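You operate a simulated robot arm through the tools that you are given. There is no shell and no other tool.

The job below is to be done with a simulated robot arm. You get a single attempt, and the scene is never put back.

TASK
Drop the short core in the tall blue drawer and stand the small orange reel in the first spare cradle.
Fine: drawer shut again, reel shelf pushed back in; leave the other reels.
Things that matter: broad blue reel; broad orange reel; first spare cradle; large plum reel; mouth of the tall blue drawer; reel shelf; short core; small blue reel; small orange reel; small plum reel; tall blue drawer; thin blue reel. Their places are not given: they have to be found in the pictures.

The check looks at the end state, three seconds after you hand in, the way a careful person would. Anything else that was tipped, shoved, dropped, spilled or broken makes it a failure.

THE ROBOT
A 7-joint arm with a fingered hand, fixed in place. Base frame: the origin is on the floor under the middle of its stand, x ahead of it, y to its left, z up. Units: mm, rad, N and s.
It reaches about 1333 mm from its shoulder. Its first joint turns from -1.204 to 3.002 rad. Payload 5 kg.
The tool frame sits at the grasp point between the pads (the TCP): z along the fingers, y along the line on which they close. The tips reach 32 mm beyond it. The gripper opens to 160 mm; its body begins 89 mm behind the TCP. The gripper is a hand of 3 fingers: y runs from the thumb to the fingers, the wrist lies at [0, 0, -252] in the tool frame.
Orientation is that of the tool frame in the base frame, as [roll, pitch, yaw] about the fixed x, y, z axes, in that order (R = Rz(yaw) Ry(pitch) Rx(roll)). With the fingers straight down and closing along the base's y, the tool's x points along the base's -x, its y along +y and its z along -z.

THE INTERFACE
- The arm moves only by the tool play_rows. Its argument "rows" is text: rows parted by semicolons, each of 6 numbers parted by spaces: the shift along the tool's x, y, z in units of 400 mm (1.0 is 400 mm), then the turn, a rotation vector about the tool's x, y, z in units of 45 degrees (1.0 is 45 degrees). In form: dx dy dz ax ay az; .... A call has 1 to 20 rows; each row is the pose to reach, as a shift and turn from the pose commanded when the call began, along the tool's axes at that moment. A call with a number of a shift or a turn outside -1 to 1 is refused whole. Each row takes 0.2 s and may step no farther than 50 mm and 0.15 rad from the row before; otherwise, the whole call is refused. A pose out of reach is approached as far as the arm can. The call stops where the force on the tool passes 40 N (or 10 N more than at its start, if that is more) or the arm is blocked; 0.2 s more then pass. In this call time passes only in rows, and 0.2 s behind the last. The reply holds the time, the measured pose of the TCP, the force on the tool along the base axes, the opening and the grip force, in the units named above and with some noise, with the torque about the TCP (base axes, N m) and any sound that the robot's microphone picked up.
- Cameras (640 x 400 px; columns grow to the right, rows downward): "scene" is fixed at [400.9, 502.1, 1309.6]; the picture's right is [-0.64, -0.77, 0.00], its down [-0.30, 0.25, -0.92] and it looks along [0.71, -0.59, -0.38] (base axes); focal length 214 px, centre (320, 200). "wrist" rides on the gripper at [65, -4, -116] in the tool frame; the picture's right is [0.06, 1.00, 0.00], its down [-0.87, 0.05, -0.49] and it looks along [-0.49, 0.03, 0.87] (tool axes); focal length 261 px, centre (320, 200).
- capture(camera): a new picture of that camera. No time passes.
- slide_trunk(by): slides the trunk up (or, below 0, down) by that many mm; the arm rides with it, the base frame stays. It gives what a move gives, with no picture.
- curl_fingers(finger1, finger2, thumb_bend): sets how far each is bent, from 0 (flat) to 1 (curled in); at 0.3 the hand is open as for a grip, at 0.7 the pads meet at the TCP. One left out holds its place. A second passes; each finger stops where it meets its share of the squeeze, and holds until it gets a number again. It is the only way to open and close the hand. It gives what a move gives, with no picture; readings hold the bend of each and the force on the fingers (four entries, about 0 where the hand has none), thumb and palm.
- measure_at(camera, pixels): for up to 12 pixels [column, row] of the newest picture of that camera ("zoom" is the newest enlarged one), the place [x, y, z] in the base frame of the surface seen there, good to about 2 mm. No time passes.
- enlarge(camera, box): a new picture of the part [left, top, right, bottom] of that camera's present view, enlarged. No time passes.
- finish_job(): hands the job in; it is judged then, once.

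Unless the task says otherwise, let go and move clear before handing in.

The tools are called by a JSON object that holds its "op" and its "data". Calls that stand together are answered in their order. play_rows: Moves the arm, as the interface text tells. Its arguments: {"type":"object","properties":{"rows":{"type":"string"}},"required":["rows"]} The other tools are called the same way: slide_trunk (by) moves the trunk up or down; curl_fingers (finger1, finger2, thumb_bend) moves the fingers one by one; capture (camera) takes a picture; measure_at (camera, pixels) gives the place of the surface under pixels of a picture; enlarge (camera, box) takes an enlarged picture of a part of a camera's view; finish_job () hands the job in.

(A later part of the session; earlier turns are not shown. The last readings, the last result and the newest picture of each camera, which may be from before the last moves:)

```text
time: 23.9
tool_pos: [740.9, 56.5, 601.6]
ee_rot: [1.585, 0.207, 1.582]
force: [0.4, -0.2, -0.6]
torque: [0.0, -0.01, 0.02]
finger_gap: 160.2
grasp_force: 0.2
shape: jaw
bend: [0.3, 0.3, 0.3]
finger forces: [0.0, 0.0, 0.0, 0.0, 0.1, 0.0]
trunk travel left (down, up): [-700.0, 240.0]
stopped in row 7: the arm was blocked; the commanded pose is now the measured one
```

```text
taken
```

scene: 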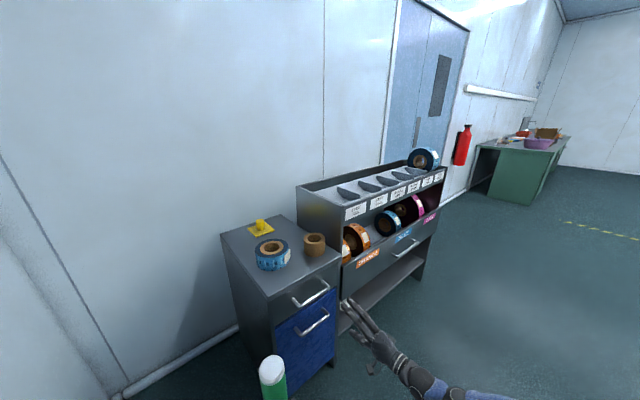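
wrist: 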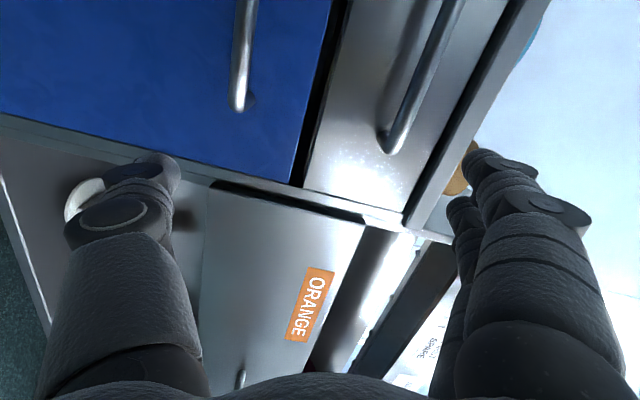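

It stopped at (741,57,602) with the roll nearly done; no force on the tool. I'll try a gentle pure sideways step toward the handle and check for what limits it.

{"op": "play_rows", "data": {"rows": "0.049 0.01 0 0 0 0; 0.098 0.02 0 0 0 0; 0.147 0.03 0 0 0 0; 0.196 0.041 0 0 0 0; 0.196 0.041 0 0 0 0"}}

{"op": "enlarge", "data": {"camera": "scene", "box": [310, 260, 470, 400]}}

```text
time: 25.3
tool_pos: [726.9, 62.9, 554.0]
ee_rot: [1.605, 0.317, 1.598]
force: [-0.3, -0.4, -0.7]
torque: [0.0, -0.02, -0.01]
finger_gap: 160.0
grasp_force: 0.0
shape: jaw
bend: [0.3, 0.3, 0.3]
finger forces: [0.0, 0.0, 0.0, 0.1, 0.0, 0.1]
trunk travel left (down, up): [-700.0, 240.0]
stopped in row 5: the arm was blocked; the commanded pose is now the measured one
```

```text
2.86 times, centred on (390, 330) of scene
```

zoom: 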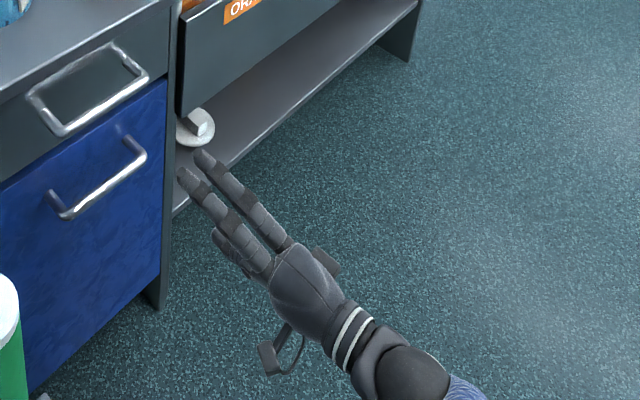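

The hand drifts instead of going sideways, so a joint limit binds in this elbow posture. I'll measure points on the arm's links to learn its posture.

{"op": "capture", "data": {"camera": "scene"}}

{"op": "measure_at", "data": {"camera": "scene", "pixels": [[380, 345], [395, 365], [410, 378], [425, 390], [440, 395], [455, 397], [470, 397], [385, 380], [405, 395]]}}

```text
taken
```

scene: 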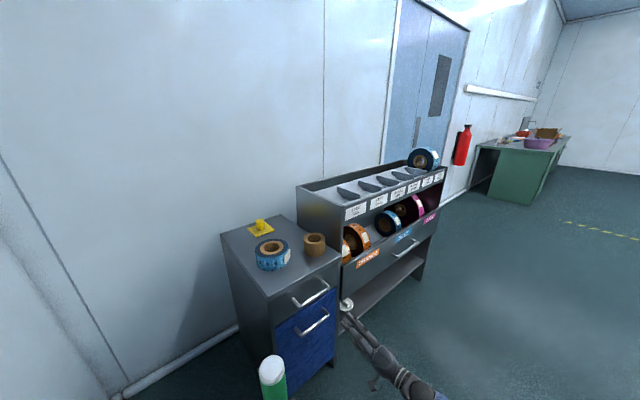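

```text
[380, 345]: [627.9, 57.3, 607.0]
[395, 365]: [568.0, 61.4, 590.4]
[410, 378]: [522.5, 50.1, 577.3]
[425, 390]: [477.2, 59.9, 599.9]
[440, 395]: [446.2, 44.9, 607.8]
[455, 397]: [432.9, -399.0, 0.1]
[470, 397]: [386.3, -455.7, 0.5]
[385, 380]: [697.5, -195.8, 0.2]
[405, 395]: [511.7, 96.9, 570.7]
```

The arm behind the wrist runs back level toward the base at (446,45,608). I'll raise the trunk fully to bring the elbow into the scene view.

{"op": "slide_trunk", "data": {"by": 235}}

{"op": "capture", "data": {"camera": "scene"}}

```text
time: 27.8
tool_pos: [727.3, 63.7, 788.7]
ee_rot: [1.605, 0.319, 1.598]
force: [0.0, -0.4, -0.2]
torque: [0.0, 0.0, 0.02]
finger_gap: 160.0
grasp_force: 0.1
shape: jaw
bend: [0.3, 0.3, 0.3]
finger forces: [0.1, 0.0, 0.1, 0.0, 0.0, 0.0]
trunk travel left (down, up): [-935.0, 5.0]
```

```text
taken
```

scene: 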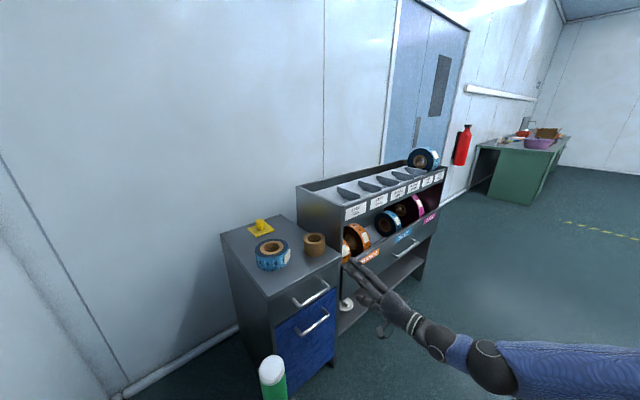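

{"op": "measure_at", "data": {"camera": "scene", "pixels": [[410, 320], [435, 335], [460, 350], [485, 355], [510, 370], [540, 365], [570, 370], [600, 370], [630, 370], [630, 350], [630, 390], [490, 390]]}}

```text
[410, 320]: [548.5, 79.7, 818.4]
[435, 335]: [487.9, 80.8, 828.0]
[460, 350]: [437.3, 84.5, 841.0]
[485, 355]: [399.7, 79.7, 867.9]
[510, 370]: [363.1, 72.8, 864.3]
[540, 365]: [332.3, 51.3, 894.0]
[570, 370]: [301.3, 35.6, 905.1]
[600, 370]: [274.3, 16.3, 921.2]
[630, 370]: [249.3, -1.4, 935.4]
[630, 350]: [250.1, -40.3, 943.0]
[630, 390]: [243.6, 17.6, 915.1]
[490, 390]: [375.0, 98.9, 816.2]
```

The elbow sits behind and to the right, near the first joint's limit. With the trunk at the top I'll tilt the fingers downward about 40° while going to (760,135,600), which should leave the arm more stretched and free.

{"op": "play_rows", "data": {"rows": "0.045 -0.056 0.0144 0.121 0.016 0.057; 0.09 -0.112 0.029 0.241 0.033 0.114; 0.135 -0.167 0.043 0.362 0.049 0.171; 0.18 -0.223 0.058 0.482 0.066 0.228; 0.225 -0.279 0.072 0.603 0.082 0.285; 0.27 -0.335 0.086 0.724 0.099 0.342; 0.3145 -0.3905 0.101 0.844 0.115 0.399; 0.3145 -0.3905 0.101 0.844 0.115 0.399"}}

{"op": "capture", "data": {"camera": "scene"}}

```text
time: 28.8
tool_pos: [729.0, -25.7, 628.0]
ee_rot: [2.013, 0.282, 1.62]
force: [0.8, 0.3, -0.3]
torque: [-0.01, -0.01, -0.01]
finger_gap: 159.9
grasp_force: 0.0
shape: jaw
bend: [0.3, 0.3, 0.3]
finger forces: [0.0, 0.0, 0.0, 0.0, 0.0, 0.0]
trunk travel left (down, up): [-935.0, 5.0]
stopped in row 5: the arm was blocked; the commanded pose is now the measured one
```

```text
taken
```

scene: 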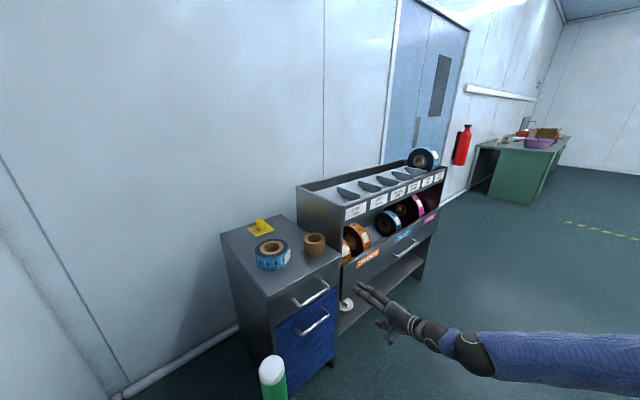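

Still bound, and drifting right; the arm posture itself must change. I'll measure the arm links again to see where the elbow is.

{"op": "measure_at", "data": {"camera": "scene", "pixels": [[400, 320], [435, 335], [470, 350], [500, 355], [530, 360], [560, 362], [590, 365], [610, 366], [630, 368], [635, 350], [635, 385]]}}

```text
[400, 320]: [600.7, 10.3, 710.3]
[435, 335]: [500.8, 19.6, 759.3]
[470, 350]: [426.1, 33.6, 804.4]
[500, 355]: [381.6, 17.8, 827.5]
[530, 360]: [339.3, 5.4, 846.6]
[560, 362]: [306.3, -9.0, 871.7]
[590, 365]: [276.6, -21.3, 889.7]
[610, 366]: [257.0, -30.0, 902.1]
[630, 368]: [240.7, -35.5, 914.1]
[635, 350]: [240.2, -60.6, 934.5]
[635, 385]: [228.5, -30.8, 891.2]
```

The upper arm hangs almost straight down with the elbow beside the stand. I'll reach lower in front of the drawer so that the arm straightens and the elbow comes back in line.

{"op": "play_rows", "data": {"rows": "0.029 -0.068 0.0376 0.092 0.0285 0.054; 0.058 -0.136 0.075 0.184 0.057 0.108; 0.0875 -0.2035 0.113 0.276 0.0855 0.162; 0.117 -0.271 0.15 0.369 0.114 0.217; 0.146 -0.339 0.188 0.461 0.1425 0.271; 0.175 -0.407 0.2255 0.553 0.171 0.325; 0.175 -0.407 0.2255 0.553 0.171 0.325"}}

{"op": "capture", "data": {"camera": "scene"}}

```text
time: 30.6
tool_pos: [742.7, -77.8, 420.8]
ee_rot: [2.443, 0.048, 1.55]
force: [-0.2, 0.0, -0.6]
torque: [-0.01, 0.0, -0.05]
finger_gap: 159.8
grasp_force: 0.1
shape: jaw
bend: [0.3, 0.3, 0.3]
finger forces: [0.1, 0.1, 0.0, 0.1, 0.0, 0.1]
trunk travel left (down, up): [-935.0, 5.0]
stopped in row 7: the arm was blocked; the commanded pose is now the measured one
```

```text
taken
```

scene: 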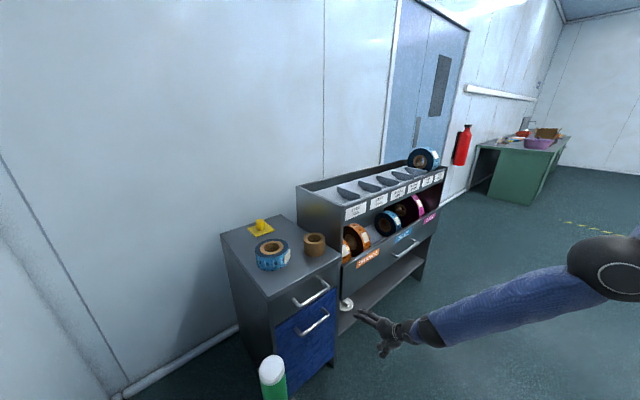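

The elbow is now in view at about (605,265). I'll measure along the arm.

{"op": "measure_at", "data": {"camera": "scene", "pixels": [[405, 333], [430, 332], [460, 320], [500, 307], [540, 295], [575, 275], [600, 255], [615, 275], [630, 250], [620, 240], [580, 250], [635, 280]]}}

```text
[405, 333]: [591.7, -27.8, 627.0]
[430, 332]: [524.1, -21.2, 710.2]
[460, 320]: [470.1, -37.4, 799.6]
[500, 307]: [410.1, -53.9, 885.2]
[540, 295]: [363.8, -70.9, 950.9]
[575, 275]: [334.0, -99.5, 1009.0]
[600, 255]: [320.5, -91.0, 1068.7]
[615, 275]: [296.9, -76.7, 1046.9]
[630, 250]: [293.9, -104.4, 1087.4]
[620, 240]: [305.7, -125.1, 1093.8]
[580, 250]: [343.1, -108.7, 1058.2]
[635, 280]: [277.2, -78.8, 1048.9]
```

The elbow is now at about (310,-140,1060), clear of the limit. I'll move sideways to y≈135 at this low height with the arm stretched.

{"op": "play_rows", "data": {"rows": "0.088 0.006 -0.0105 0 0 0; 0.1765 0.013 -0.021 0 0 0; 0.265 0.019 -0.0315 0 0 0; 0.353 0.026 -0.042 0 0 0; 0.441 0.032 -0.0525 0 0 0; 0.5295 0.0385 -0.063 0 0 0; 0.5295 0.0385 -0.063 0 0 0"}}

{"op": "capture", "data": {"camera": "scene"}}

```text
time: 32.0
tool_pos: [745.8, -84.5, 426.0]
ee_rot: [2.441, 0.18, 1.492]
force: [0.2, -0.1, -0.6]
torque: [-0.03, 0.0, -0.02]
finger_gap: 160.1
grasp_force: 0.1
shape: jaw
bend: [0.3, 0.3, 0.3]
finger forces: [0.0, 0.1, 0.1, 0.0, 0.0, 0.0]
out of reach, approached as far as the arm can: row 3, 4, 5, 6
trunk travel left (down, up): [-935.0, 5.0]
stopped in row 6: the arm was blocked; the commanded pose is now the measured one
```

```text
taken
```

scene: 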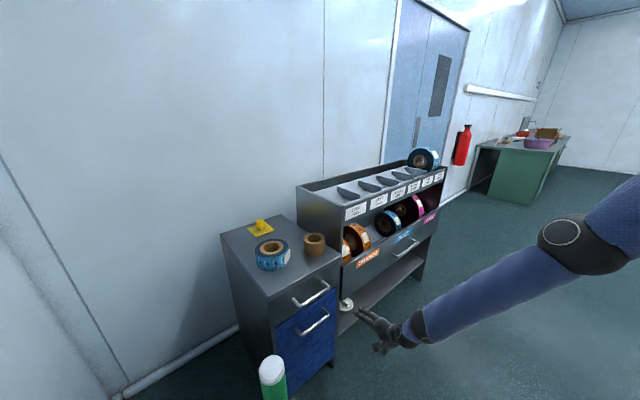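

The hand would not go left even with a free elbow, so perhaps the hand roll is at its limit. I'll turn the roll back by 45° steps and lift a bit to test.

{"op": "play_rows", "data": {"rows": "-0.007 0.025 -0.03 0 0 -0.167; -0.014 0.05 -0.06 0 0 -0.333; -0.021 0.075 -0.089 0 0 -0.5; -0.028 0.1 -0.119 0 0 -0.667; -0.035 0.126 -0.149 0 0 -0.833; -0.0425 0.151 -0.1786 0 0 -1; -0.0425 0.151 -0.1786 0 0 -1"}}

{"op": "play_rows", "data": {"rows": "0 0 0 0 0 -0.167; 0 0 0 0 0 -0.333; 0 0 0 0 0 -0.5; 0 0 0 0 0 -0.667; 0 0 0 0 0 -0.833; 0 0 0 0 0 -1; 0 0 0 0 0 -1"}}

{"op": "capture", "data": {"camera": "scene"}}

```text
time: 32.8
tool_pos: [810.9, -220.5, 498.5]
ee_rot: [2.474, 0.493, 1.701]
force: [-34.2, -3.8, 12.8]
torque: [0.3, -2.14, 0.24]
finger_gap: 158.8
grasp_force: 0.1
shape: jaw
bend: [0.33, 0.36, 0.3]
finger forces: [14.0, 20.3, 0.0, 0.0, 0.0, 0.0]
out of reach, approached as far as the arm can: row 1
trunk travel left (down, up): [-935.0, 5.0]
stopped in row 3: the force on the tool passed its limit at 74 N (the readings are from after the stop); the commanded pose is now the measured one
```

```text
time: 34.4
tool_pos: [814.4, -218.5, 499.3]
ee_rot: [3.063, 0.805, 2.63]
force: [0.3, -0.7, -0.1]
torque: [-0.02, 0.03, 0.0]
finger_gap: 159.9
grasp_force: 0.0
shape: jaw
bend: [0.3, 0.3, 0.3]
finger forces: [0.0, 0.0, 0.0, 0.0, 0.0, 0.1]
trunk travel left (down, up): [-935.0, 5.0]
```

```text
taken
```

scene: 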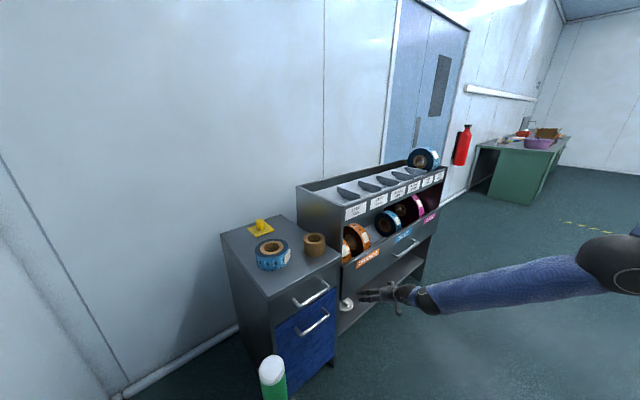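

A jump made the fingers bump the shelf front (74 N), so from now on I'll go in smaller, checked steps. I'll check that the shelf and reels have not moved.

{"op": "enlarge", "data": {"camera": "scene", "box": [330, 190, 450, 270]}}

{"op": "measure_at", "data": {"camera": "scene", "pixels": [[368, 260], [405, 236], [428, 218], [345, 285], [400, 252], [600, 255], [560, 270], [520, 280], [480, 288], [440, 298], [410, 295], [620, 270]]}}

```text
5.00 times, centred on (390, 230) of scene
```

zoom: 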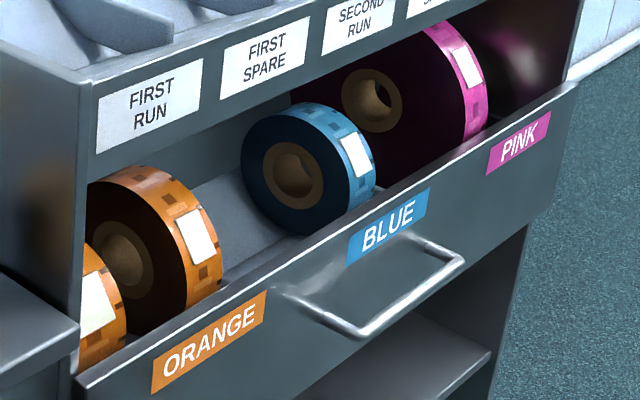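

```text
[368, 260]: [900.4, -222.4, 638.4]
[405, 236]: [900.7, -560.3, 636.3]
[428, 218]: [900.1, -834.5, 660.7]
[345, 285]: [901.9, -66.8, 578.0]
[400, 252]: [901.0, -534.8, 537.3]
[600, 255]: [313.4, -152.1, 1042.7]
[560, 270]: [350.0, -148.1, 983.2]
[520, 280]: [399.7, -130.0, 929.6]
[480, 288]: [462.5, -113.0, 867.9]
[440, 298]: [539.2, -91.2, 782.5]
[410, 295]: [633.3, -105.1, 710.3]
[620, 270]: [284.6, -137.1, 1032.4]
```

The shelf and reels are unchanged (front still at x≈900). I'll back the hand away to (740,-100,520) with a neutral roll, fingers 45° down.

{"op": "play_rows", "data": {"rows": "0.0435 0.0466 -0.061 -0.0915 0.0105 -0.1135; 0.087 0.093 -0.1215 -0.183 0.021 -0.227; 0.1305 0.14 -0.182 -0.2745 0.0315 -0.3405; 0.174 0.1865 -0.243 -0.366 0.042 -0.454; 0.174 0.1865 -0.243 -0.366 0.042 -0.454"}}

```text
time: 35.6
tool_pos: [739.4, -100.5, 518.9]
ee_rot: [-3.141, 0.784, 3.141]
force: [0.1, -0.9, 0.1]
torque: [0.04, 0.0, -0.01]
finger_gap: 160.1
grasp_force: 0.2
shape: jaw
bend: [0.3, 0.3, 0.3]
finger forces: [0.0, 0.0, 0.0, 0.1, 0.0, 0.1]
trunk travel left (down, up): [-935.0, 5.0]
```

That pose was reached exactly. Now I'll test moving straight left to y≈135 with this neutral roll.

{"op": "play_rows", "data": {"rows": "0 0.098 0 0 0 0; 0 0.196 0 0 0 0; 0 0.294 0 0 0 0; 0 0.392 0 0 0 0; 0 0.49 0 0 0 0; 0 0.5875 0 0 0 0; 0 0.5875 0 0 0 0"}}

{"op": "capture", "data": {"camera": "scene"}}

```text
time: 37.4
tool_pos: [739.4, 26.4, 486.3]
ee_rot: [-3.023, 0.774, -3.082]
force: [-0.9, 0.2, 0.2]
torque: [0.0, 0.05, -0.01]
finger_gap: 159.9
grasp_force: 0.1
shape: jaw
bend: [0.3, 0.3, 0.3]
finger forces: [0.0, 0.0, 0.1, 0.0, 0.0, 0.0]
trunk travel left (down, up): [-935.0, 5.0]
stopped in row 7: the arm was blocked; the commanded pose is now the measured one
```

```text
taken
```

scene: 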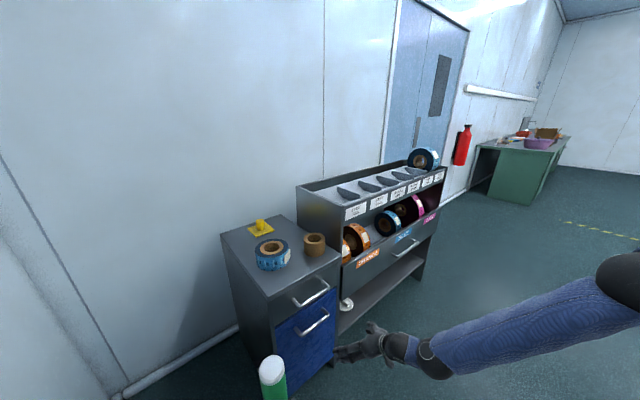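

Again it stops near y≈26, so it isn't the roll. I'll measure the arm links here.

{"op": "measure_at", "data": {"camera": "scene", "pixels": [[400, 345], [430, 350], [460, 342], [500, 330], [540, 318], [580, 305], [600, 295], [615, 270], [630, 265], [635, 300], [620, 285], [635, 255]]}}

```text
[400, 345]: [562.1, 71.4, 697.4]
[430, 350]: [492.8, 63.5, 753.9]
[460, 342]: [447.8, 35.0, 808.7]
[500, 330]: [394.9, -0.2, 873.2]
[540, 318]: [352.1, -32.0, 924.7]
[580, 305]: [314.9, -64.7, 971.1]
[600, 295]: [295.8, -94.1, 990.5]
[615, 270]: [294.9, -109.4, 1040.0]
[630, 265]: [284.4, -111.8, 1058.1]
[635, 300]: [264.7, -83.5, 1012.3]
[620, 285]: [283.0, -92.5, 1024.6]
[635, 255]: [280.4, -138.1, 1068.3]
```

The wrist seems limited to about y≤40 here, so I'll approach the bar from its right with the hand pointing forward-left and slightly down. First I'll turn halfway to that orientation at (740,-60,600).

{"op": "play_rows", "data": {"rows": "-0.032 -0.04 -0.031 -0.064 0.0045 0.141; -0.0635 -0.08 -0.061 -0.129 0.009 0.282; -0.095 -0.12 -0.092 -0.193 0.0135 0.423; -0.127 -0.159 -0.123 -0.257 0.018 0.564; -0.159 -0.199 -0.153 -0.322 0.0225 0.705; -0.1905 -0.239 -0.184 -0.386 0.027 0.846; -0.1905 -0.239 -0.184 -0.386 0.027 0.846"}}

```text
time: 39.0
tool_pos: [738.8, -55.9, 601.5]
ee_rot: [2.434, 0.545, 2.397]
force: [-0.2, 0.9, -0.3]
torque: [0.0, -0.01, -0.03]
finger_gap: 159.7
grasp_force: 0.0
shape: jaw
bend: [0.3, 0.3, 0.3]
finger forces: [0.0, 0.0, 0.0, 0.1, 0.1, 0.1]
trunk travel left (down, up): [-935.0, 5.0]
```

Good, halfway there with no trouble. I'll do the second half of the turn while moving to (740,0,590).

{"op": "play_rows", "data": {"rows": "0.016 0.016 0.008 -0.065 0.005 0.14; 0.0315 0.032 0.0165 -0.129 0.01 0.28; 0.047 0.0475 0.025 -0.194 0.0145 0.42; 0.063 0.063 0.033 -0.259 0.019 0.561; 0.079 0.079 0.042 -0.323 0.024 0.701; 0.0945 0.095 0.05 -0.388 0.029 0.841; 0.0945 0.095 0.05 -0.388 0.029 0.841"}}

{"op": "capture", "data": {"camera": "scene"}}

```text
time: 40.6
tool_pos: [739.9, 0.3, 588.9]
ee_rot: [2.005, -0.002, 2.008]
force: [0.2, -0.2, 0.5]
torque: [-0.01, 0.03, 0.03]
finger_gap: 160.1
grasp_force: 0.1
shape: jaw
bend: [0.3, 0.3, 0.3]
finger forces: [0.1, 0.1, 0.0, 0.0, 0.1, 0.0]
trunk travel left (down, up): [-935.0, 5.0]
```

```text
taken
```

scene: 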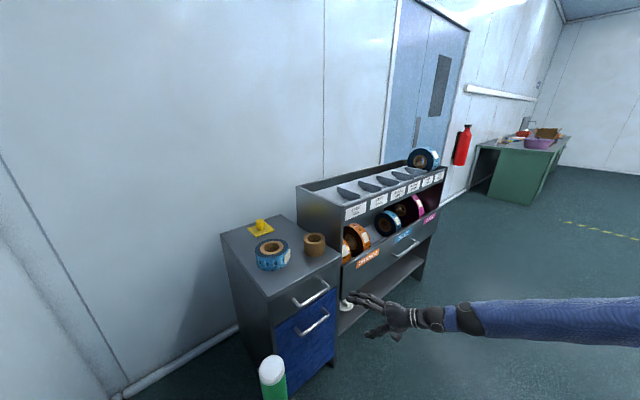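

The hand now points forward-left and reached the pose exactly. I'll close the fingers to about 80 mm opening, then level it a bit and move to 70 mm short of the bar.

{"op": "curl_fingers", "data": {"finger1": 0.5, "finger2": 0.5, "thumb_bend": 0.5}}

{"op": "play_rows", "data": {"rows": "0.029 -0.0075 0.0595 -0.083 0 0; 0.058 -0.015 0.119 -0.166 0 0; 0.087 -0.0225 0.1785 -0.25 0 0; 0.116 -0.03 0.238 -0.333 0 0; 0.116 -0.03 0.238 -0.333 0 0"}}

{"op": "capture", "data": {"camera": "scene"}}

{"op": "capture", "data": {"camera": "wrist"}}

```text
time: 41.6
tool_pos: [739.9, 0.8, 589.2]
ee_rot: [2.006, 0.001, 2.009]
force: [-0.6, 0.4, 0.0]
torque: [0.01, -0.03, -0.02]
finger_gap: 88.0
grasp_force: 0.2
shape: fingers
bend: [0.5, 0.5, 0.5]
finger forces: [0.0, 0.0, 0.1, 0.0, 0.1, 0.0]
trunk travel left (down, up): [-935.0, 5.0]
```

```text
time: 42.8
tool_pos: [781.0, 77.6, 558.2]
ee_rot: [1.745, 0.004, 2.008]
force: [-0.7, 0.4, 0.1]
torque: [0.02, 0.0, 0.03]
finger_gap: 87.5
grasp_force: 0.2
shape: fingers
bend: [0.5, 0.5, 0.5]
finger forces: [0.0, 0.0, 0.0, 0.0, 0.1, 0.1]
out of reach, approached as far as the arm can: row 4, 5
trunk travel left (down, up): [-935.0, 5.0]
```

```text
taken
```

scene: 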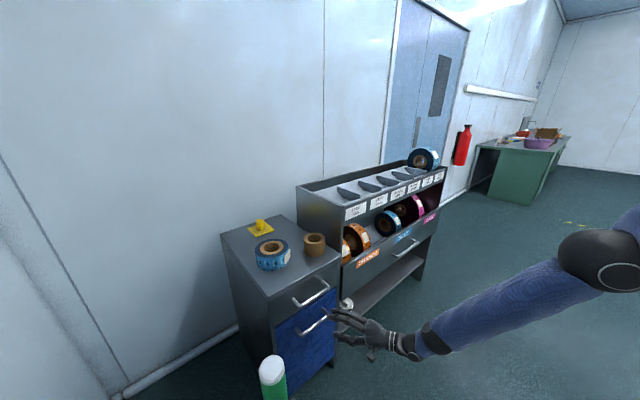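

```text
taken
```

wrist: 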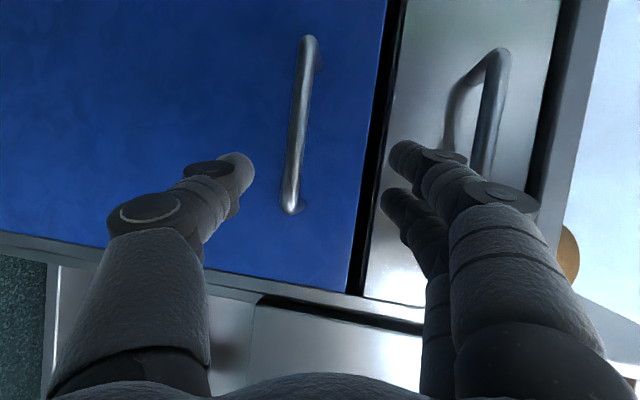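

The wrist picture shows the handle bar at (297,152), nicely between thumb (240) and fingers (400), but the arm is at full stretch. I'll lower the trunk by 80 and then correct with the arm.

{"op": "slide_trunk", "data": {"by": -80}}

```text
time: 44.0
tool_pos: [780.0, 78.0, 477.5]
ee_rot: [1.745, 0.003, 2.009]
force: [0.2, 0.4, -0.1]
torque: [0.01, 0.02, 0.0]
finger_gap: 87.5
grasp_force: 0.0
shape: fingers
bend: [0.5, 0.5, 0.5]
finger forces: [0.0, 0.0, 0.1, 0.0, 0.0, 0.0]
trunk travel left (down, up): [-855.0, 85.0]
```

I'll send a zero move to see what pose the controller now holds.

{"op": "play_rows", "data": {"rows": "0 0 0 0 0 0; 0 0 0 0 0 0"}}

```text
time: 44.6
tool_pos: [780.3, 78.5, 478.1]
ee_rot: [1.743, 0.001, 2.009]
force: [0.4, 0.2, 0.0]
torque: [0.0, 0.0, 0.05]
finger_gap: 87.1
grasp_force: 0.1
shape: fingers
bend: [0.5, 0.5, 0.5]
finger forces: [0.0, 0.0, 0.0, 0.0, 0.0, 0.0]
trunk travel left (down, up): [-855.0, 85.0]
```

It holds the measured pose. Now I'll raise the hand to the pre-grasp point (794,77,538).

{"op": "play_rows", "data": {"rows": "-0.009 0.0765 0.002 0 0 0; -0.018 0.153 0.004 0 0 0; -0.018 0.153 0.004 0 0 0"}}

{"op": "capture", "data": {"camera": "wrist"}}

{"op": "measure_at", "data": {"camera": "wrist", "pixels": [[310, 45], [305, 80], [300, 120], [295, 160], [291, 200], [300, 140], [250, 170], [400, 170]]}}

```text
time: 45.4
tool_pos: [794.6, 76.5, 536.8]
ee_rot: [1.745, 0.0, 2.008]
force: [-0.1, -0.7, 0.4]
torque: [0.01, 0.0, -0.02]
finger_gap: 87.2
grasp_force: 0.1
shape: fingers
bend: [0.5, 0.5, 0.5]
finger forces: [0.1, 0.0, 0.0, 0.0, 0.0, 0.1]
trunk travel left (down, up): [-855.0, 85.0]
```

```text
taken
```

wrist: 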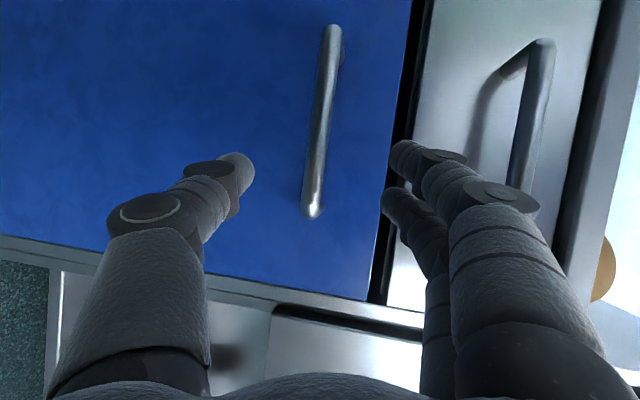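

```text
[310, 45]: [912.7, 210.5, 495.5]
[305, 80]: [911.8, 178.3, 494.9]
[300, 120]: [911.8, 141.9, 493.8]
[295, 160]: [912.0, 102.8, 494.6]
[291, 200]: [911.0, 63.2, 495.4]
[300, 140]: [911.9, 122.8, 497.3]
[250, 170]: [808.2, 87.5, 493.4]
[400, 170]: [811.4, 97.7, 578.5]
```

The bar now runs through (318,150), right on the approach line. I'll measure it once more and then go forward 70 mm along the fingers.

{"op": "measure_at", "data": {"camera": "wrist", "pixels": [[318, 150], [322, 150], [314, 195], [326, 90], [320, 120]]}}

{"op": "play_rows", "data": {"rows": "0 0 0.044 0 0 0; 0 0 0.0875 0 0 0; 0 0 0.131 0 0 0; 0 0 0.175 0 0 0"}}

{"op": "capture", "data": {"camera": "wrist"}}

```text
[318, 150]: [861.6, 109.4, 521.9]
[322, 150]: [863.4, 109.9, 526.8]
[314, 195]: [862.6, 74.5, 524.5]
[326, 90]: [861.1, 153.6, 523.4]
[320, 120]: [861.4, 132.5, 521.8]
```

```text
time: 46.4
tool_pos: [856.0, 105.9, 522.6]
ee_rot: [1.748, 0.001, 2.011]
force: [-0.4, -0.2, -0.8]
torque: [0.05, -0.07, 0.03]
finger_gap: 87.4
grasp_force: 0.0
shape: fingers
bend: [0.5, 0.5, 0.5]
finger forces: [0.0, 0.0, 0.0, 0.0, 0.0, 0.0]
trunk travel left (down, up): [-855.0, 85.0]
```

```text
taken
```

wrist: 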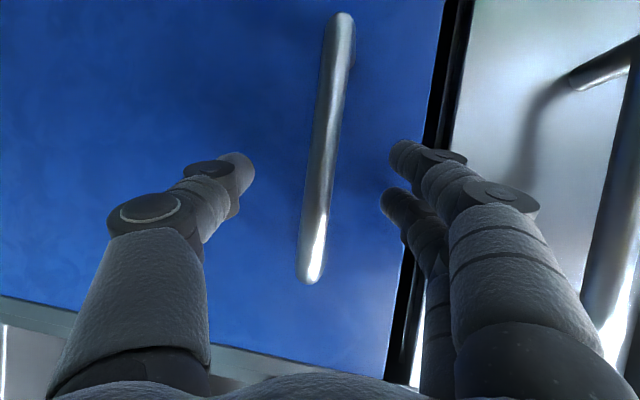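

The bar now lies between the digits at (320,190), with no contact yet. I'll close the fingers on it.

{"op": "curl_fingers", "data": {"finger1": 0.78, "finger2": 0.78, "thumb_bend": 0.78}}

{"op": "capture", "data": {"camera": "wrist"}}

```text
time: 47.4
tool_pos: [856.4, 107.6, 525.6]
ee_rot: [1.746, 0.002, 2.01]
force: [1.2, 5.3, -5.2]
torque: [0.0, 0.17, 0.17]
finger_gap: 19.9
grasp_force: 20.4
shape: fingers
bend: [0.74, 0.75, 0.69]
finger forces: [12.0, 8.1, 0.0, 0.0, 21.0, 0.0]
trunk travel left (down, up): [-855.0, 85.0]
```

```text
taken
```

wrist: 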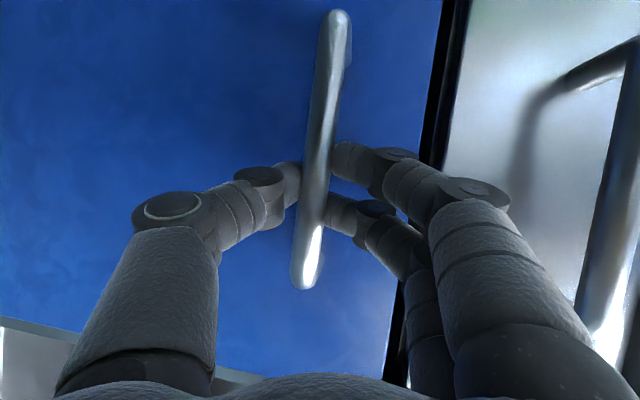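

The hand holds the bar with about 20 N. I'll pull straight back along -x by 120 mm in small rows.

{"op": "play_rows", "data": {"rows": "0.0211 -0.0079 -0.0446 0 0 0; 0.0423 -0.0157 -0.0893 0 0 0; 0.0634 -0.0236 -0.1339 0 0 0; 0.0845 -0.0315 -0.1785 0 0 0; 0.1057 -0.0393 -0.2231 0 0 0; 0.1268 -0.0472 -0.2678 0 0 0; 0.1268 -0.0472 -0.2678 0 0 0"}}

{"op": "capture", "data": {"camera": "scene"}}

```text
time: 49.0
tool_pos: [735.8, 106.6, 524.7]
ee_rot: [1.745, 0.002, 2.012]
force: [-0.4, 7.9, -1.9]
torque: [0.09, 0.05, 0.15]
finger_gap: 19.5
grasp_force: 20.1
shape: fingers
bend: [0.74, 0.75, 0.69]
finger forces: [12.8, 7.4, 0.1, 0.0, 19.2, 0.0]
trunk travel left (down, up): [-855.0, 85.0]
```

```text
taken
```

scene: 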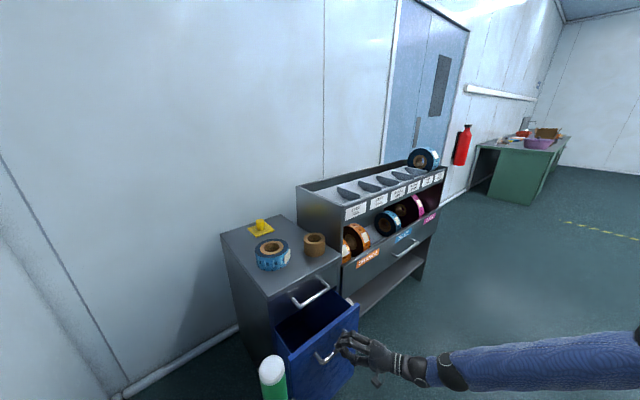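

The drawer is out by about 120 mm and the grip holds. I'll pull another 90 mm.

{"op": "play_rows", "data": {"rows": "0.0159 -0.0059 -0.0335 0 0 0; 0.0317 -0.0118 -0.067 0 0 0; 0.0476 -0.0177 -0.1004 0 0 0; 0.0634 -0.0236 -0.1339 0 0 0; 0.0793 -0.0295 -0.1674 0 0 0; 0.0951 -0.0354 -0.2008 0 0 0; 0.0951 -0.0354 -0.2008 0 0 0"}}

{"op": "capture", "data": {"camera": "scene"}}

```text
time: 50.6
tool_pos: [647.1, 106.0, 525.0]
ee_rot: [1.742, 0.0, 2.012]
force: [0.2, 12.8, 2.4]
torque: [0.18, -0.02, 0.25]
finger_gap: 19.2
grasp_force: 19.7
shape: fingers
bend: [0.74, 0.75, 0.69]
finger forces: [14.4, 7.4, 0.0, 0.0, 17.4, 0.0]
trunk travel left (down, up): [-855.0, 85.0]
```

```text
taken
```

scene: 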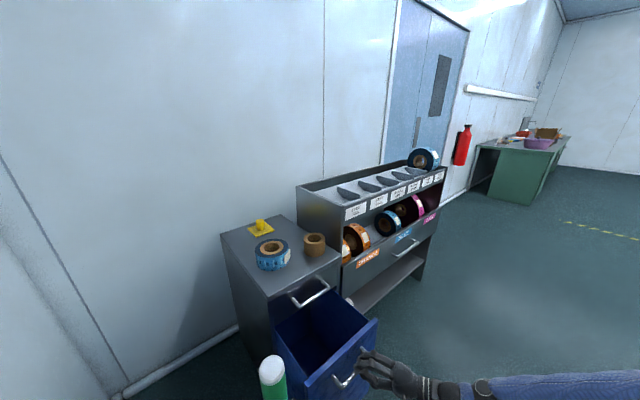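

The drawer is open by about 210 mm. I'll let go of the bar and check.

{"op": "curl_fingers", "data": {"finger1": 0.5, "finger2": 0.5, "thumb_bend": 0.5}}

{"op": "play_rows", "data": {"rows": "0 0 -0.044 0 0 0; 0 0 -0.0875 0 0 0; 0 0 -0.131 0 0 0; 0 0 -0.175 0 0 0; 0 0 -0.175 0 0 0"}}

{"op": "capture", "data": {"camera": "wrist"}}

```text
time: 51.6
tool_pos: [647.0, 105.8, 525.0]
ee_rot: [1.746, 0.001, 2.008]
force: [0.3, -0.2, 0.3]
torque: [-0.03, 0.0, -0.01]
finger_gap: 86.4
grasp_force: 0.4
shape: fingers
bend: [0.5, 0.5, 0.5]
finger forces: [0.0, 0.3, 0.0, 0.0, 0.0, 0.0]
trunk travel left (down, up): [-855.0, 85.0]
```

```text
time: 52.8
tool_pos: [584.7, 76.5, 538.3]
ee_rot: [1.744, 0.0, 2.008]
force: [0.8, -0.2, 0.1]
torque: [0.0, -0.01, 0.0]
finger_gap: 86.7
grasp_force: 0.1
shape: fingers
bend: [0.5, 0.5, 0.5]
finger forces: [0.0, 0.0, 0.0, 0.0, 0.1, 0.1]
trunk travel left (down, up): [-855.0, 85.0]
```

```text
taken
```

wrist: 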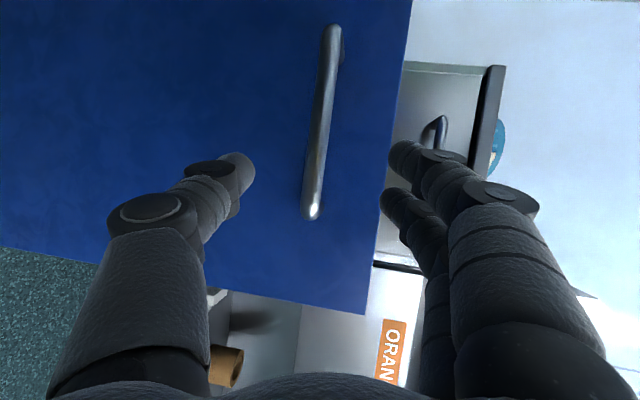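

The bar is released and the hand is clear at (585,77,538). I'll rise to about (620,40,760) while tilting the fingers down, on the way to the core.

{"op": "play_rows", "data": {"rows": "-0.02 0.0923 -0.0093 0.148 0 0; -0.0395 0.1847 -0.0187 0.296 0 0; -0.059 0.277 -0.028 0.4445 0 0; -0.079 0.369 -0.0373 0.593 0 0; -0.0988 0.4617 -0.0467 0.741 0 0; -0.1185 0.554 -0.056 0.889 0 0; -0.1185 0.554 -0.056 0.889 0 0"}}

{"op": "capture", "data": {"camera": "scene"}}

```text
time: 54.4
tool_pos: [618.8, 40.4, 758.9]
ee_rot: [2.443, 0.003, 2.009]
force: [0.1, 0.2, -0.1]
torque: [0.0, 0.01, -0.02]
finger_gap: 87.2
grasp_force: 0.0
shape: fingers
bend: [0.5, 0.5, 0.5]
finger forces: [0.0, 0.0, 0.0, 0.1, 0.0, 0.1]
trunk travel left (down, up): [-855.0, 85.0]
```

```text
taken
```

scene: 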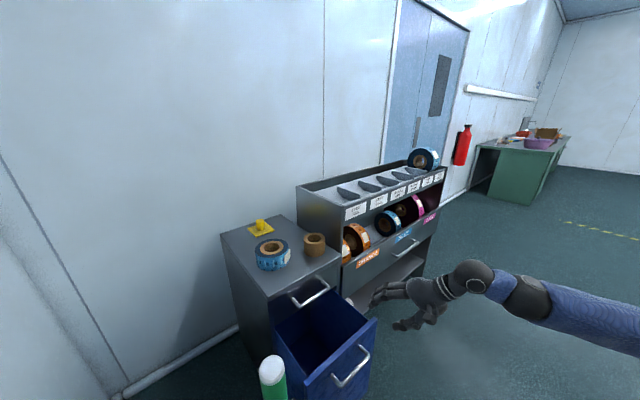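

The drawer stands open and its inside is visible. I'll enlarge and measure its mouth and check for contents.

{"op": "enlarge", "data": {"camera": "scene", "box": [265, 270, 385, 400]}}

{"op": "measure_at", "data": {"camera": "zoom", "pixels": [[60, 125], [60, 170], [130, 350], [190, 330], [350, 170], [240, 180], [150, 200], [270, 200], [180, 250], [300, 130], [130, 130], [250, 90]]}}

```text
3.08 times, centred on (325, 335) of scene
```

zoom: 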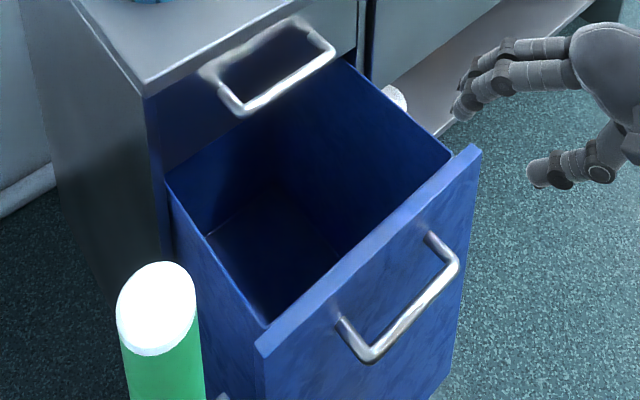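

```text
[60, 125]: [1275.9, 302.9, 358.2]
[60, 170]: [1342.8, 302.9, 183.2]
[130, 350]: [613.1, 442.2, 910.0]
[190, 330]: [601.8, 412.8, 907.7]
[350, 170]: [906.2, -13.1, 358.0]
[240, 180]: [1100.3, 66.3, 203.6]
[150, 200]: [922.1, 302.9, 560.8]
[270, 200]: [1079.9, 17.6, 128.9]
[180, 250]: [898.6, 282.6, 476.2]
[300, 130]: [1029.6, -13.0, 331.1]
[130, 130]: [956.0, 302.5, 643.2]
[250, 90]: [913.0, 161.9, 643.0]
```

The drawer is empty-looking with its floor at z≈129 and a mouth from about x 722 to 905. Now I'll turn the fingers straight down (closing along x) while rising to (720,33,960).

{"op": "play_rows", "data": {"rows": "-0.0176 0.0704 -0.0346 0.125 -0.028 0.0764; -0.0351 0.1407 -0.0693 0.25 -0.0557 0.1527; -0.0527 0.211 -0.104 0.3752 -0.0836 0.2291; -0.0703 0.2814 -0.1386 0.5003 -0.1114 0.3055; -0.0879 0.3518 -0.1732 0.6254 -0.1393 0.3819; -0.1054 0.4221 -0.2079 0.7504 -0.1671 0.4582; -0.123 0.4925 -0.2425 0.8755 -0.195 0.5346; -0.123 0.4925 -0.2425 0.8755 -0.195 0.5346"}}

```text
time: 56.2
tool_pos: [704.1, 30.5, 920.1]
ee_rot: [3.041, -0.018, 1.634]
force: [-0.4, 0.2, 0.2]
torque: [-0.02, 0.02, -0.02]
finger_gap: 87.4
grasp_force: 0.0
shape: fingers
bend: [0.5, 0.5, 0.5]
finger forces: [0.1, 0.1, 0.0, 0.0, 0.0, 0.1]
out of reach, approached as far as the arm can: row 6, 7, 8
trunk travel left (down, up): [-855.0, 85.0]
```

The arm is near a limit at this height. I'll lower the trunk by 150 so the shoulder comes down, then lift with the arm.

{"op": "slide_trunk", "data": {"by": -150}}

{"op": "capture", "data": {"camera": "scene"}}

```text
time: 57.9
tool_pos: [701.5, 31.2, 770.7]
ee_rot: [3.042, -0.018, 1.632]
force: [-1.0, 0.2, 0.7]
torque: [0.03, 0.0, 0.02]
finger_gap: 87.1
grasp_force: 0.0
shape: fingers
bend: [0.5, 0.5, 0.5]
finger forces: [0.1, 0.0, 0.1, 0.0, 0.0, 0.0]
trunk travel left (down, up): [-705.0, 235.0]
```

```text
taken
```

scene: 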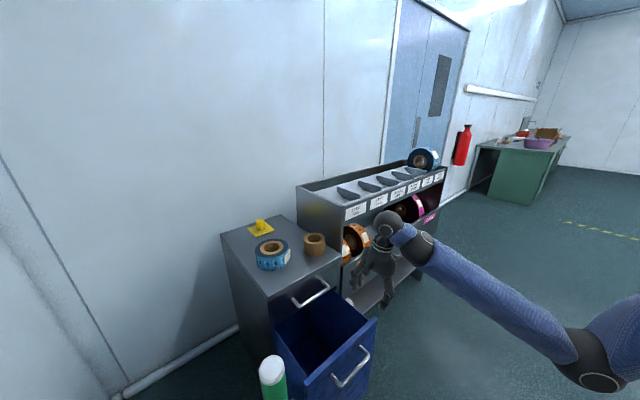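

With the elbow low, the hand can best point down when reaching out further. I'll go forward and up to (960,33,930), above and just before the core.

{"op": "play_rows", "data": {"rows": "-0.003 0.085 -0.0415 0.016 -0.003 0.01; -0.007 0.17 -0.083 0.032 -0.007 0.019; -0.01 0.256 -0.1245 0.047 -0.01 0.029; -0.0135 0.341 -0.166 0.063 -0.0135 0.0385; -0.017 0.426 -0.2075 0.079 -0.017 0.048; -0.02 0.5115 -0.249 0.0945 -0.02 0.058; -0.0235 0.597 -0.2905 0.11 -0.0235 0.067; -0.027 0.682 -0.332 0.126 -0.027 0.077; -0.027 0.682 -0.332 0.126 -0.027 0.077"}}

{"op": "capture", "data": {"camera": "wrist"}}

{"op": "capture", "data": {"camera": "scene"}}

```text
time: 59.9
tool_pos: [953.8, 43.3, 899.9]
ee_rot: [3.139, 0.0, 1.571]
force: [0.2, 0.0, -1.0]
torque: [0.02, 0.01, 0.03]
finger_gap: 87.3
grasp_force: 0.1
shape: fingers
bend: [0.5, 0.5, 0.5]
finger forces: [0.1, 0.0, 0.0, 0.1, 0.1, 0.0]
out of reach, approached as far as the arm can: row 1, 2, 3, 4, 5, 6, 7, 8, 9
trunk travel left (down, up): [-705.0, 235.0]
```

```text
taken
```

wrist: 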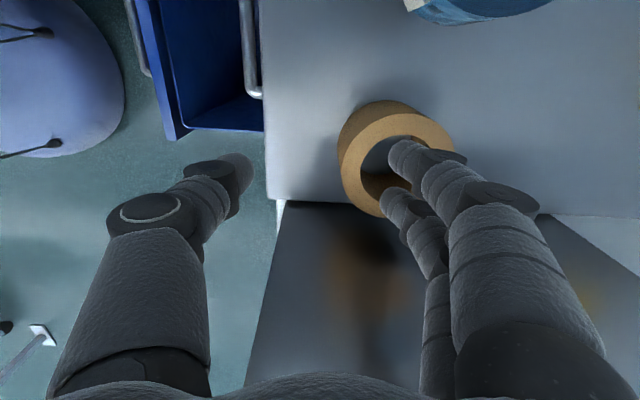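

```text
taken
```

scene: 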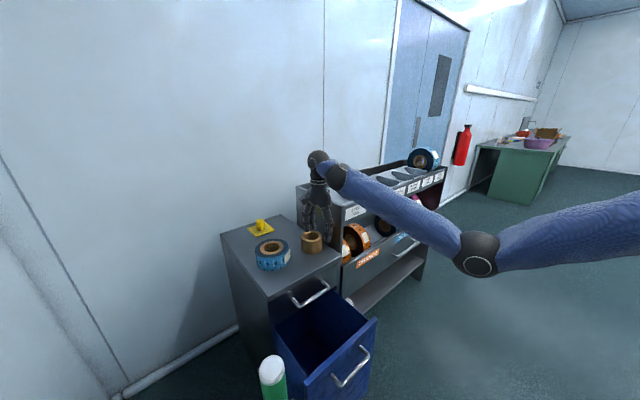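

The hand is straight down at (954,43,900) and the wrist picture shows the core at (395,155). I'll open the fingers a bit and move over the core's centre at (996,33).

{"op": "curl_fingers", "data": {"finger1": 0.36, "finger2": 0.36, "thumb_bend": 0.36}}

{"op": "play_rows", "data": {"rows": "-0.008 0.035 0 0 0 0; -0.016 0.07 0 0 0 0; -0.025 0.105 0 0 0 0; -0.025 0.105 0 0 0 0"}}

{"op": "capture", "data": {"camera": "wrist"}}

```text
time: 60.9
tool_pos: [955.0, 43.0, 897.5]
ee_rot: [3.14, 0.0, 1.572]
force: [-0.7, -0.4, 0.1]
torque: [-0.01, -0.05, 0.0]
finger_gap: 143.5
grasp_force: 0.1
shape: fingers
bend: [0.36, 0.36, 0.36]
finger forces: [0.0, 0.0, 0.0, 0.0, 0.0, 0.0]
trunk travel left (down, up): [-705.0, 235.0]
```

```text
time: 61.9
tool_pos: [996.5, 33.7, 897.4]
ee_rot: [3.141, 0.0, 1.573]
force: [-1.0, 0.2, -0.5]
torque: [0.02, 0.0, -0.04]
finger_gap: 143.9
grasp_force: 0.1
shape: fingers
bend: [0.36, 0.36, 0.36]
finger forces: [0.0, 0.0, 0.0, 0.0, 0.0, 0.0]
trunk travel left (down, up): [-705.0, 235.0]
```

```text
taken
```

wrist: 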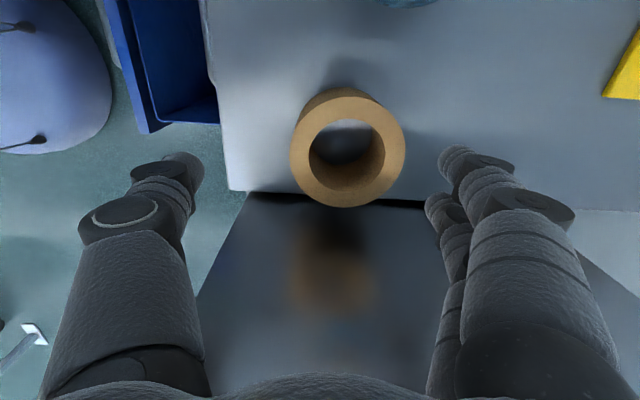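

The core's ring is centred at (348,148) while my axis meets its top near (320,151), so it's about 20 mm further on. I'll measure the ring.

{"op": "measure_at", "data": {"camera": "wrist", "pixels": [[299, 155], [399, 150], [348, 195], [348, 110], [310, 185], [390, 180], [316, 150], [380, 150], [345, 205], [345, 93]]}}

```text
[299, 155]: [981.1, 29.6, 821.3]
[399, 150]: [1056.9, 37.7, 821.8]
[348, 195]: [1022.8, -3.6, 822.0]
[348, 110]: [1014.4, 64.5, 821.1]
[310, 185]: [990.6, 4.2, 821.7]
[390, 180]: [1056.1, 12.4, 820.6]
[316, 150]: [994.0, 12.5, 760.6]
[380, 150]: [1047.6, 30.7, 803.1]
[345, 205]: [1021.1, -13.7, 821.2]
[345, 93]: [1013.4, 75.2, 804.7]
```

The wrist view puts the core's centre near (1018,29), not (996,33). I'll check in the scene whether it was nudged.

{"op": "enlarge", "data": {"camera": "scene", "box": [245, 220, 345, 280]}}

{"op": "measure_at", "data": {"camera": "zoom", "pixels": [[430, 90], [430, 160], [365, 125], [500, 125], [430, 240], [68, 205], [170, 128], [273, 175], [210, 242]]}}

```text
6.40 times, centred on (295, 250) of scene
```

zoom: 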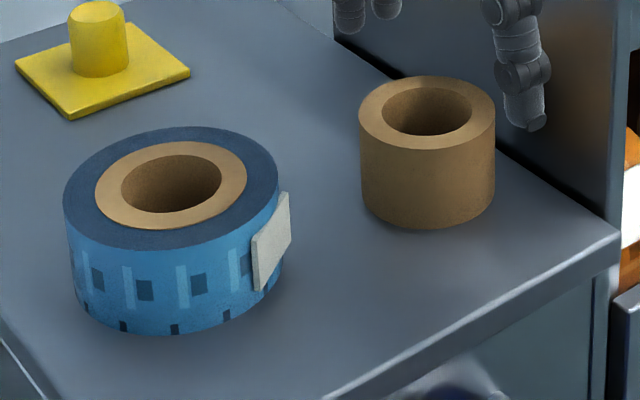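

```text
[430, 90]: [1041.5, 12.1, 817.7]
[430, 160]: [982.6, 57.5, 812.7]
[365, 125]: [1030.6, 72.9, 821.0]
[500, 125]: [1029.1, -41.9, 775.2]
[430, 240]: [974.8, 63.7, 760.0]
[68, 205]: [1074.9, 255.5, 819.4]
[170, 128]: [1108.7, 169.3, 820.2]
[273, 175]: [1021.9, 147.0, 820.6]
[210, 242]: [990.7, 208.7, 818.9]
```

The core was nudged about 20 mm back during the last swing but stands upright at about (1018,29). I'll centre over it and then lower with the trunk.

{"op": "play_rows", "data": {"rows": "-0.006 0.027 0 0 0 0; -0.011 0.0535 0 0 0 0; -0.011 0.0535 0 0 0 0"}}

{"op": "slide_trunk", "data": {"by": -50}}

{"op": "capture", "data": {"camera": "wrist"}}

```text
time: 62.7
tool_pos: [1018.1, 29.8, 899.0]
ee_rot: [3.14, -0.001, 1.573]
force: [0.3, 0.2, -0.7]
torque: [-0.01, 0.01, 0.04]
finger_gap: 143.9
grasp_force: 0.1
shape: fingers
bend: [0.36, 0.36, 0.36]
finger forces: [0.0, 0.0, 0.0, 0.0, 0.0, 0.0]
trunk travel left (down, up): [-705.0, 235.0]
```

```text
time: 63.6
tool_pos: [1018.3, 30.2, 848.0]
ee_rot: [3.14, -0.001, 1.573]
force: [-0.7, 0.1, 0.5]
torque: [0.0, 0.04, -0.01]
finger_gap: 144.0
grasp_force: 0.1
shape: fingers
bend: [0.36, 0.36, 0.36]
finger forces: [0.0, 0.1, 0.0, 0.0, 0.0, 0.1]
trunk travel left (down, up): [-655.0, 285.0]
```

```text
taken
```

wrist: 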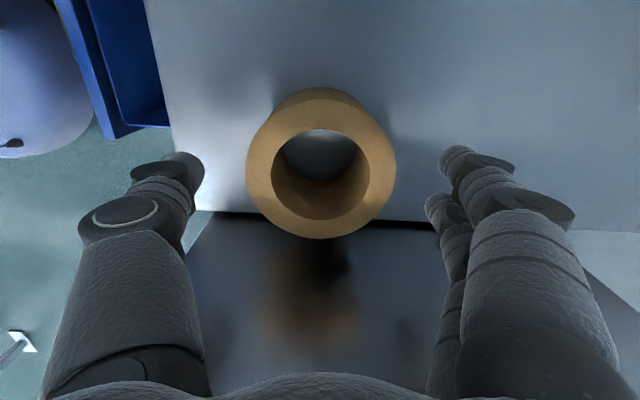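

The core is centred between the digits at (320,170). I'll lower another 44 mm to z≈804.

{"op": "slide_trunk", "data": {"by": -44}}

{"op": "curl_fingers", "data": {"finger1": 0.62, "finger2": 0.62, "thumb_bend": 0.62}}

{"op": "capture", "data": {"camera": "wrist"}}

```text
time: 64.5
tool_pos: [1017.6, 29.7, 803.7]
ee_rot: [3.141, 0.001, 1.571]
force: [-0.7, -0.4, 0.4]
torque: [-0.02, -0.01, -0.01]
finger_gap: 143.9
grasp_force: 0.0
shape: fingers
bend: [0.36, 0.36, 0.36]
finger forces: [0.0, 0.1, 0.0, 0.0, 0.0, 0.0]
trunk travel left (down, up): [-611.0, 329.0]
```

```text
time: 65.5
tool_pos: [1018.5, 29.2, 804.0]
ee_rot: [3.14, 0.0, 1.572]
force: [-1.1, 0.0, -0.2]
torque: [0.01, -0.02, 0.0]
finger_gap: 89.6
grasp_force: 24.5
shape: fingers
bend: [0.5, 0.5, 0.55]
finger forces: [12.3, 12.0, 0.0, 0.0, 24.3, 0.0]
trunk travel left (down, up): [-611.0, 329.0]
```

```text
taken
```

wrist: 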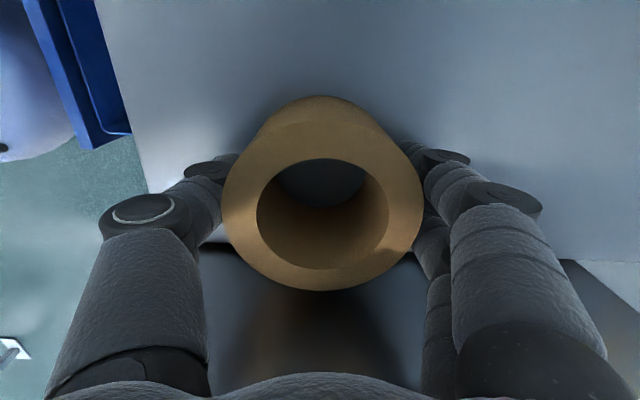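

The core is held with about 24 N. I'll lift it with the trunk to the top of its travel.

{"op": "slide_trunk", "data": {"by": 120}}

{"op": "slide_trunk", "data": {"by": 205}}

{"op": "capture", "data": {"camera": "wrist"}}

```text
time: 67.0
tool_pos: [1017.9, 29.7, 923.6]
ee_rot: [3.139, -0.001, 1.573]
force: [0.4, 0.0, -1.1]
torque: [-0.05, 0.04, 0.0]
finger_gap: 89.6
grasp_force: 23.7
shape: fingers
bend: [0.5, 0.5, 0.55]
finger forces: [12.3, 12.0, 0.0, 0.0, 24.2, 0.0]
trunk travel left (down, up): [-731.0, 209.0]
```

```text
time: 69.2
tool_pos: [1018.1, 29.8, 1128.3]
ee_rot: [3.139, 0.0, 1.572]
force: [-0.5, -0.1, -1.8]
torque: [0.0, 0.01, 0.0]
finger_gap: 89.8
grasp_force: 24.6
shape: fingers
bend: [0.5, 0.5, 0.55]
finger forces: [12.2, 12.0, 0.1, 0.0, 24.2, 0.0]
trunk travel left (down, up): [-936.0, 4.0]
```

```text
taken
```

wrist: 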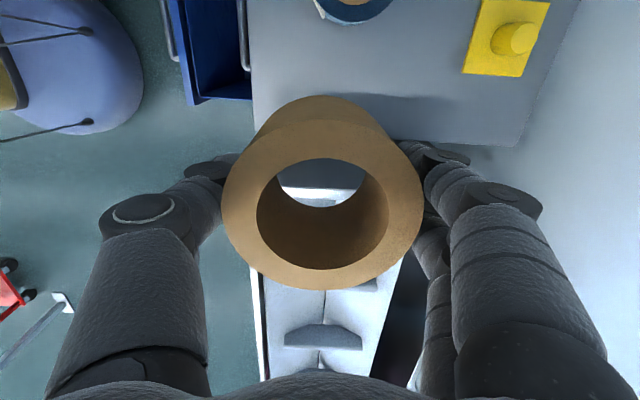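

The core is safely held at z≈1128. There's a blue object at (70,70) in the wrist picture in front of the drawer; I'll measure it to avoid it.

{"op": "measure_at", "data": {"camera": "wrist", "pixels": [[70, 70], [140, 80], [10, 80], [80, 130], [90, 30], [10, 300], [30, 345], [190, 50], [245, 60], [215, 95], [215, 20], [175, 40]]}}

```text
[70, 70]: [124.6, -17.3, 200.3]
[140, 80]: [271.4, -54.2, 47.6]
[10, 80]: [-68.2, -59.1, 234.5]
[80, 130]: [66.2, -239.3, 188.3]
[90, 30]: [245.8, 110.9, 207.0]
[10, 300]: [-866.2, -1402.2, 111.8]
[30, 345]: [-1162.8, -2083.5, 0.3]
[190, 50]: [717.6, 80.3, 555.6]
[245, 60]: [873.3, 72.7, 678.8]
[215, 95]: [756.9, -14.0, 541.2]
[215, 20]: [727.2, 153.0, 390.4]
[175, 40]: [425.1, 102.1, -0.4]
```

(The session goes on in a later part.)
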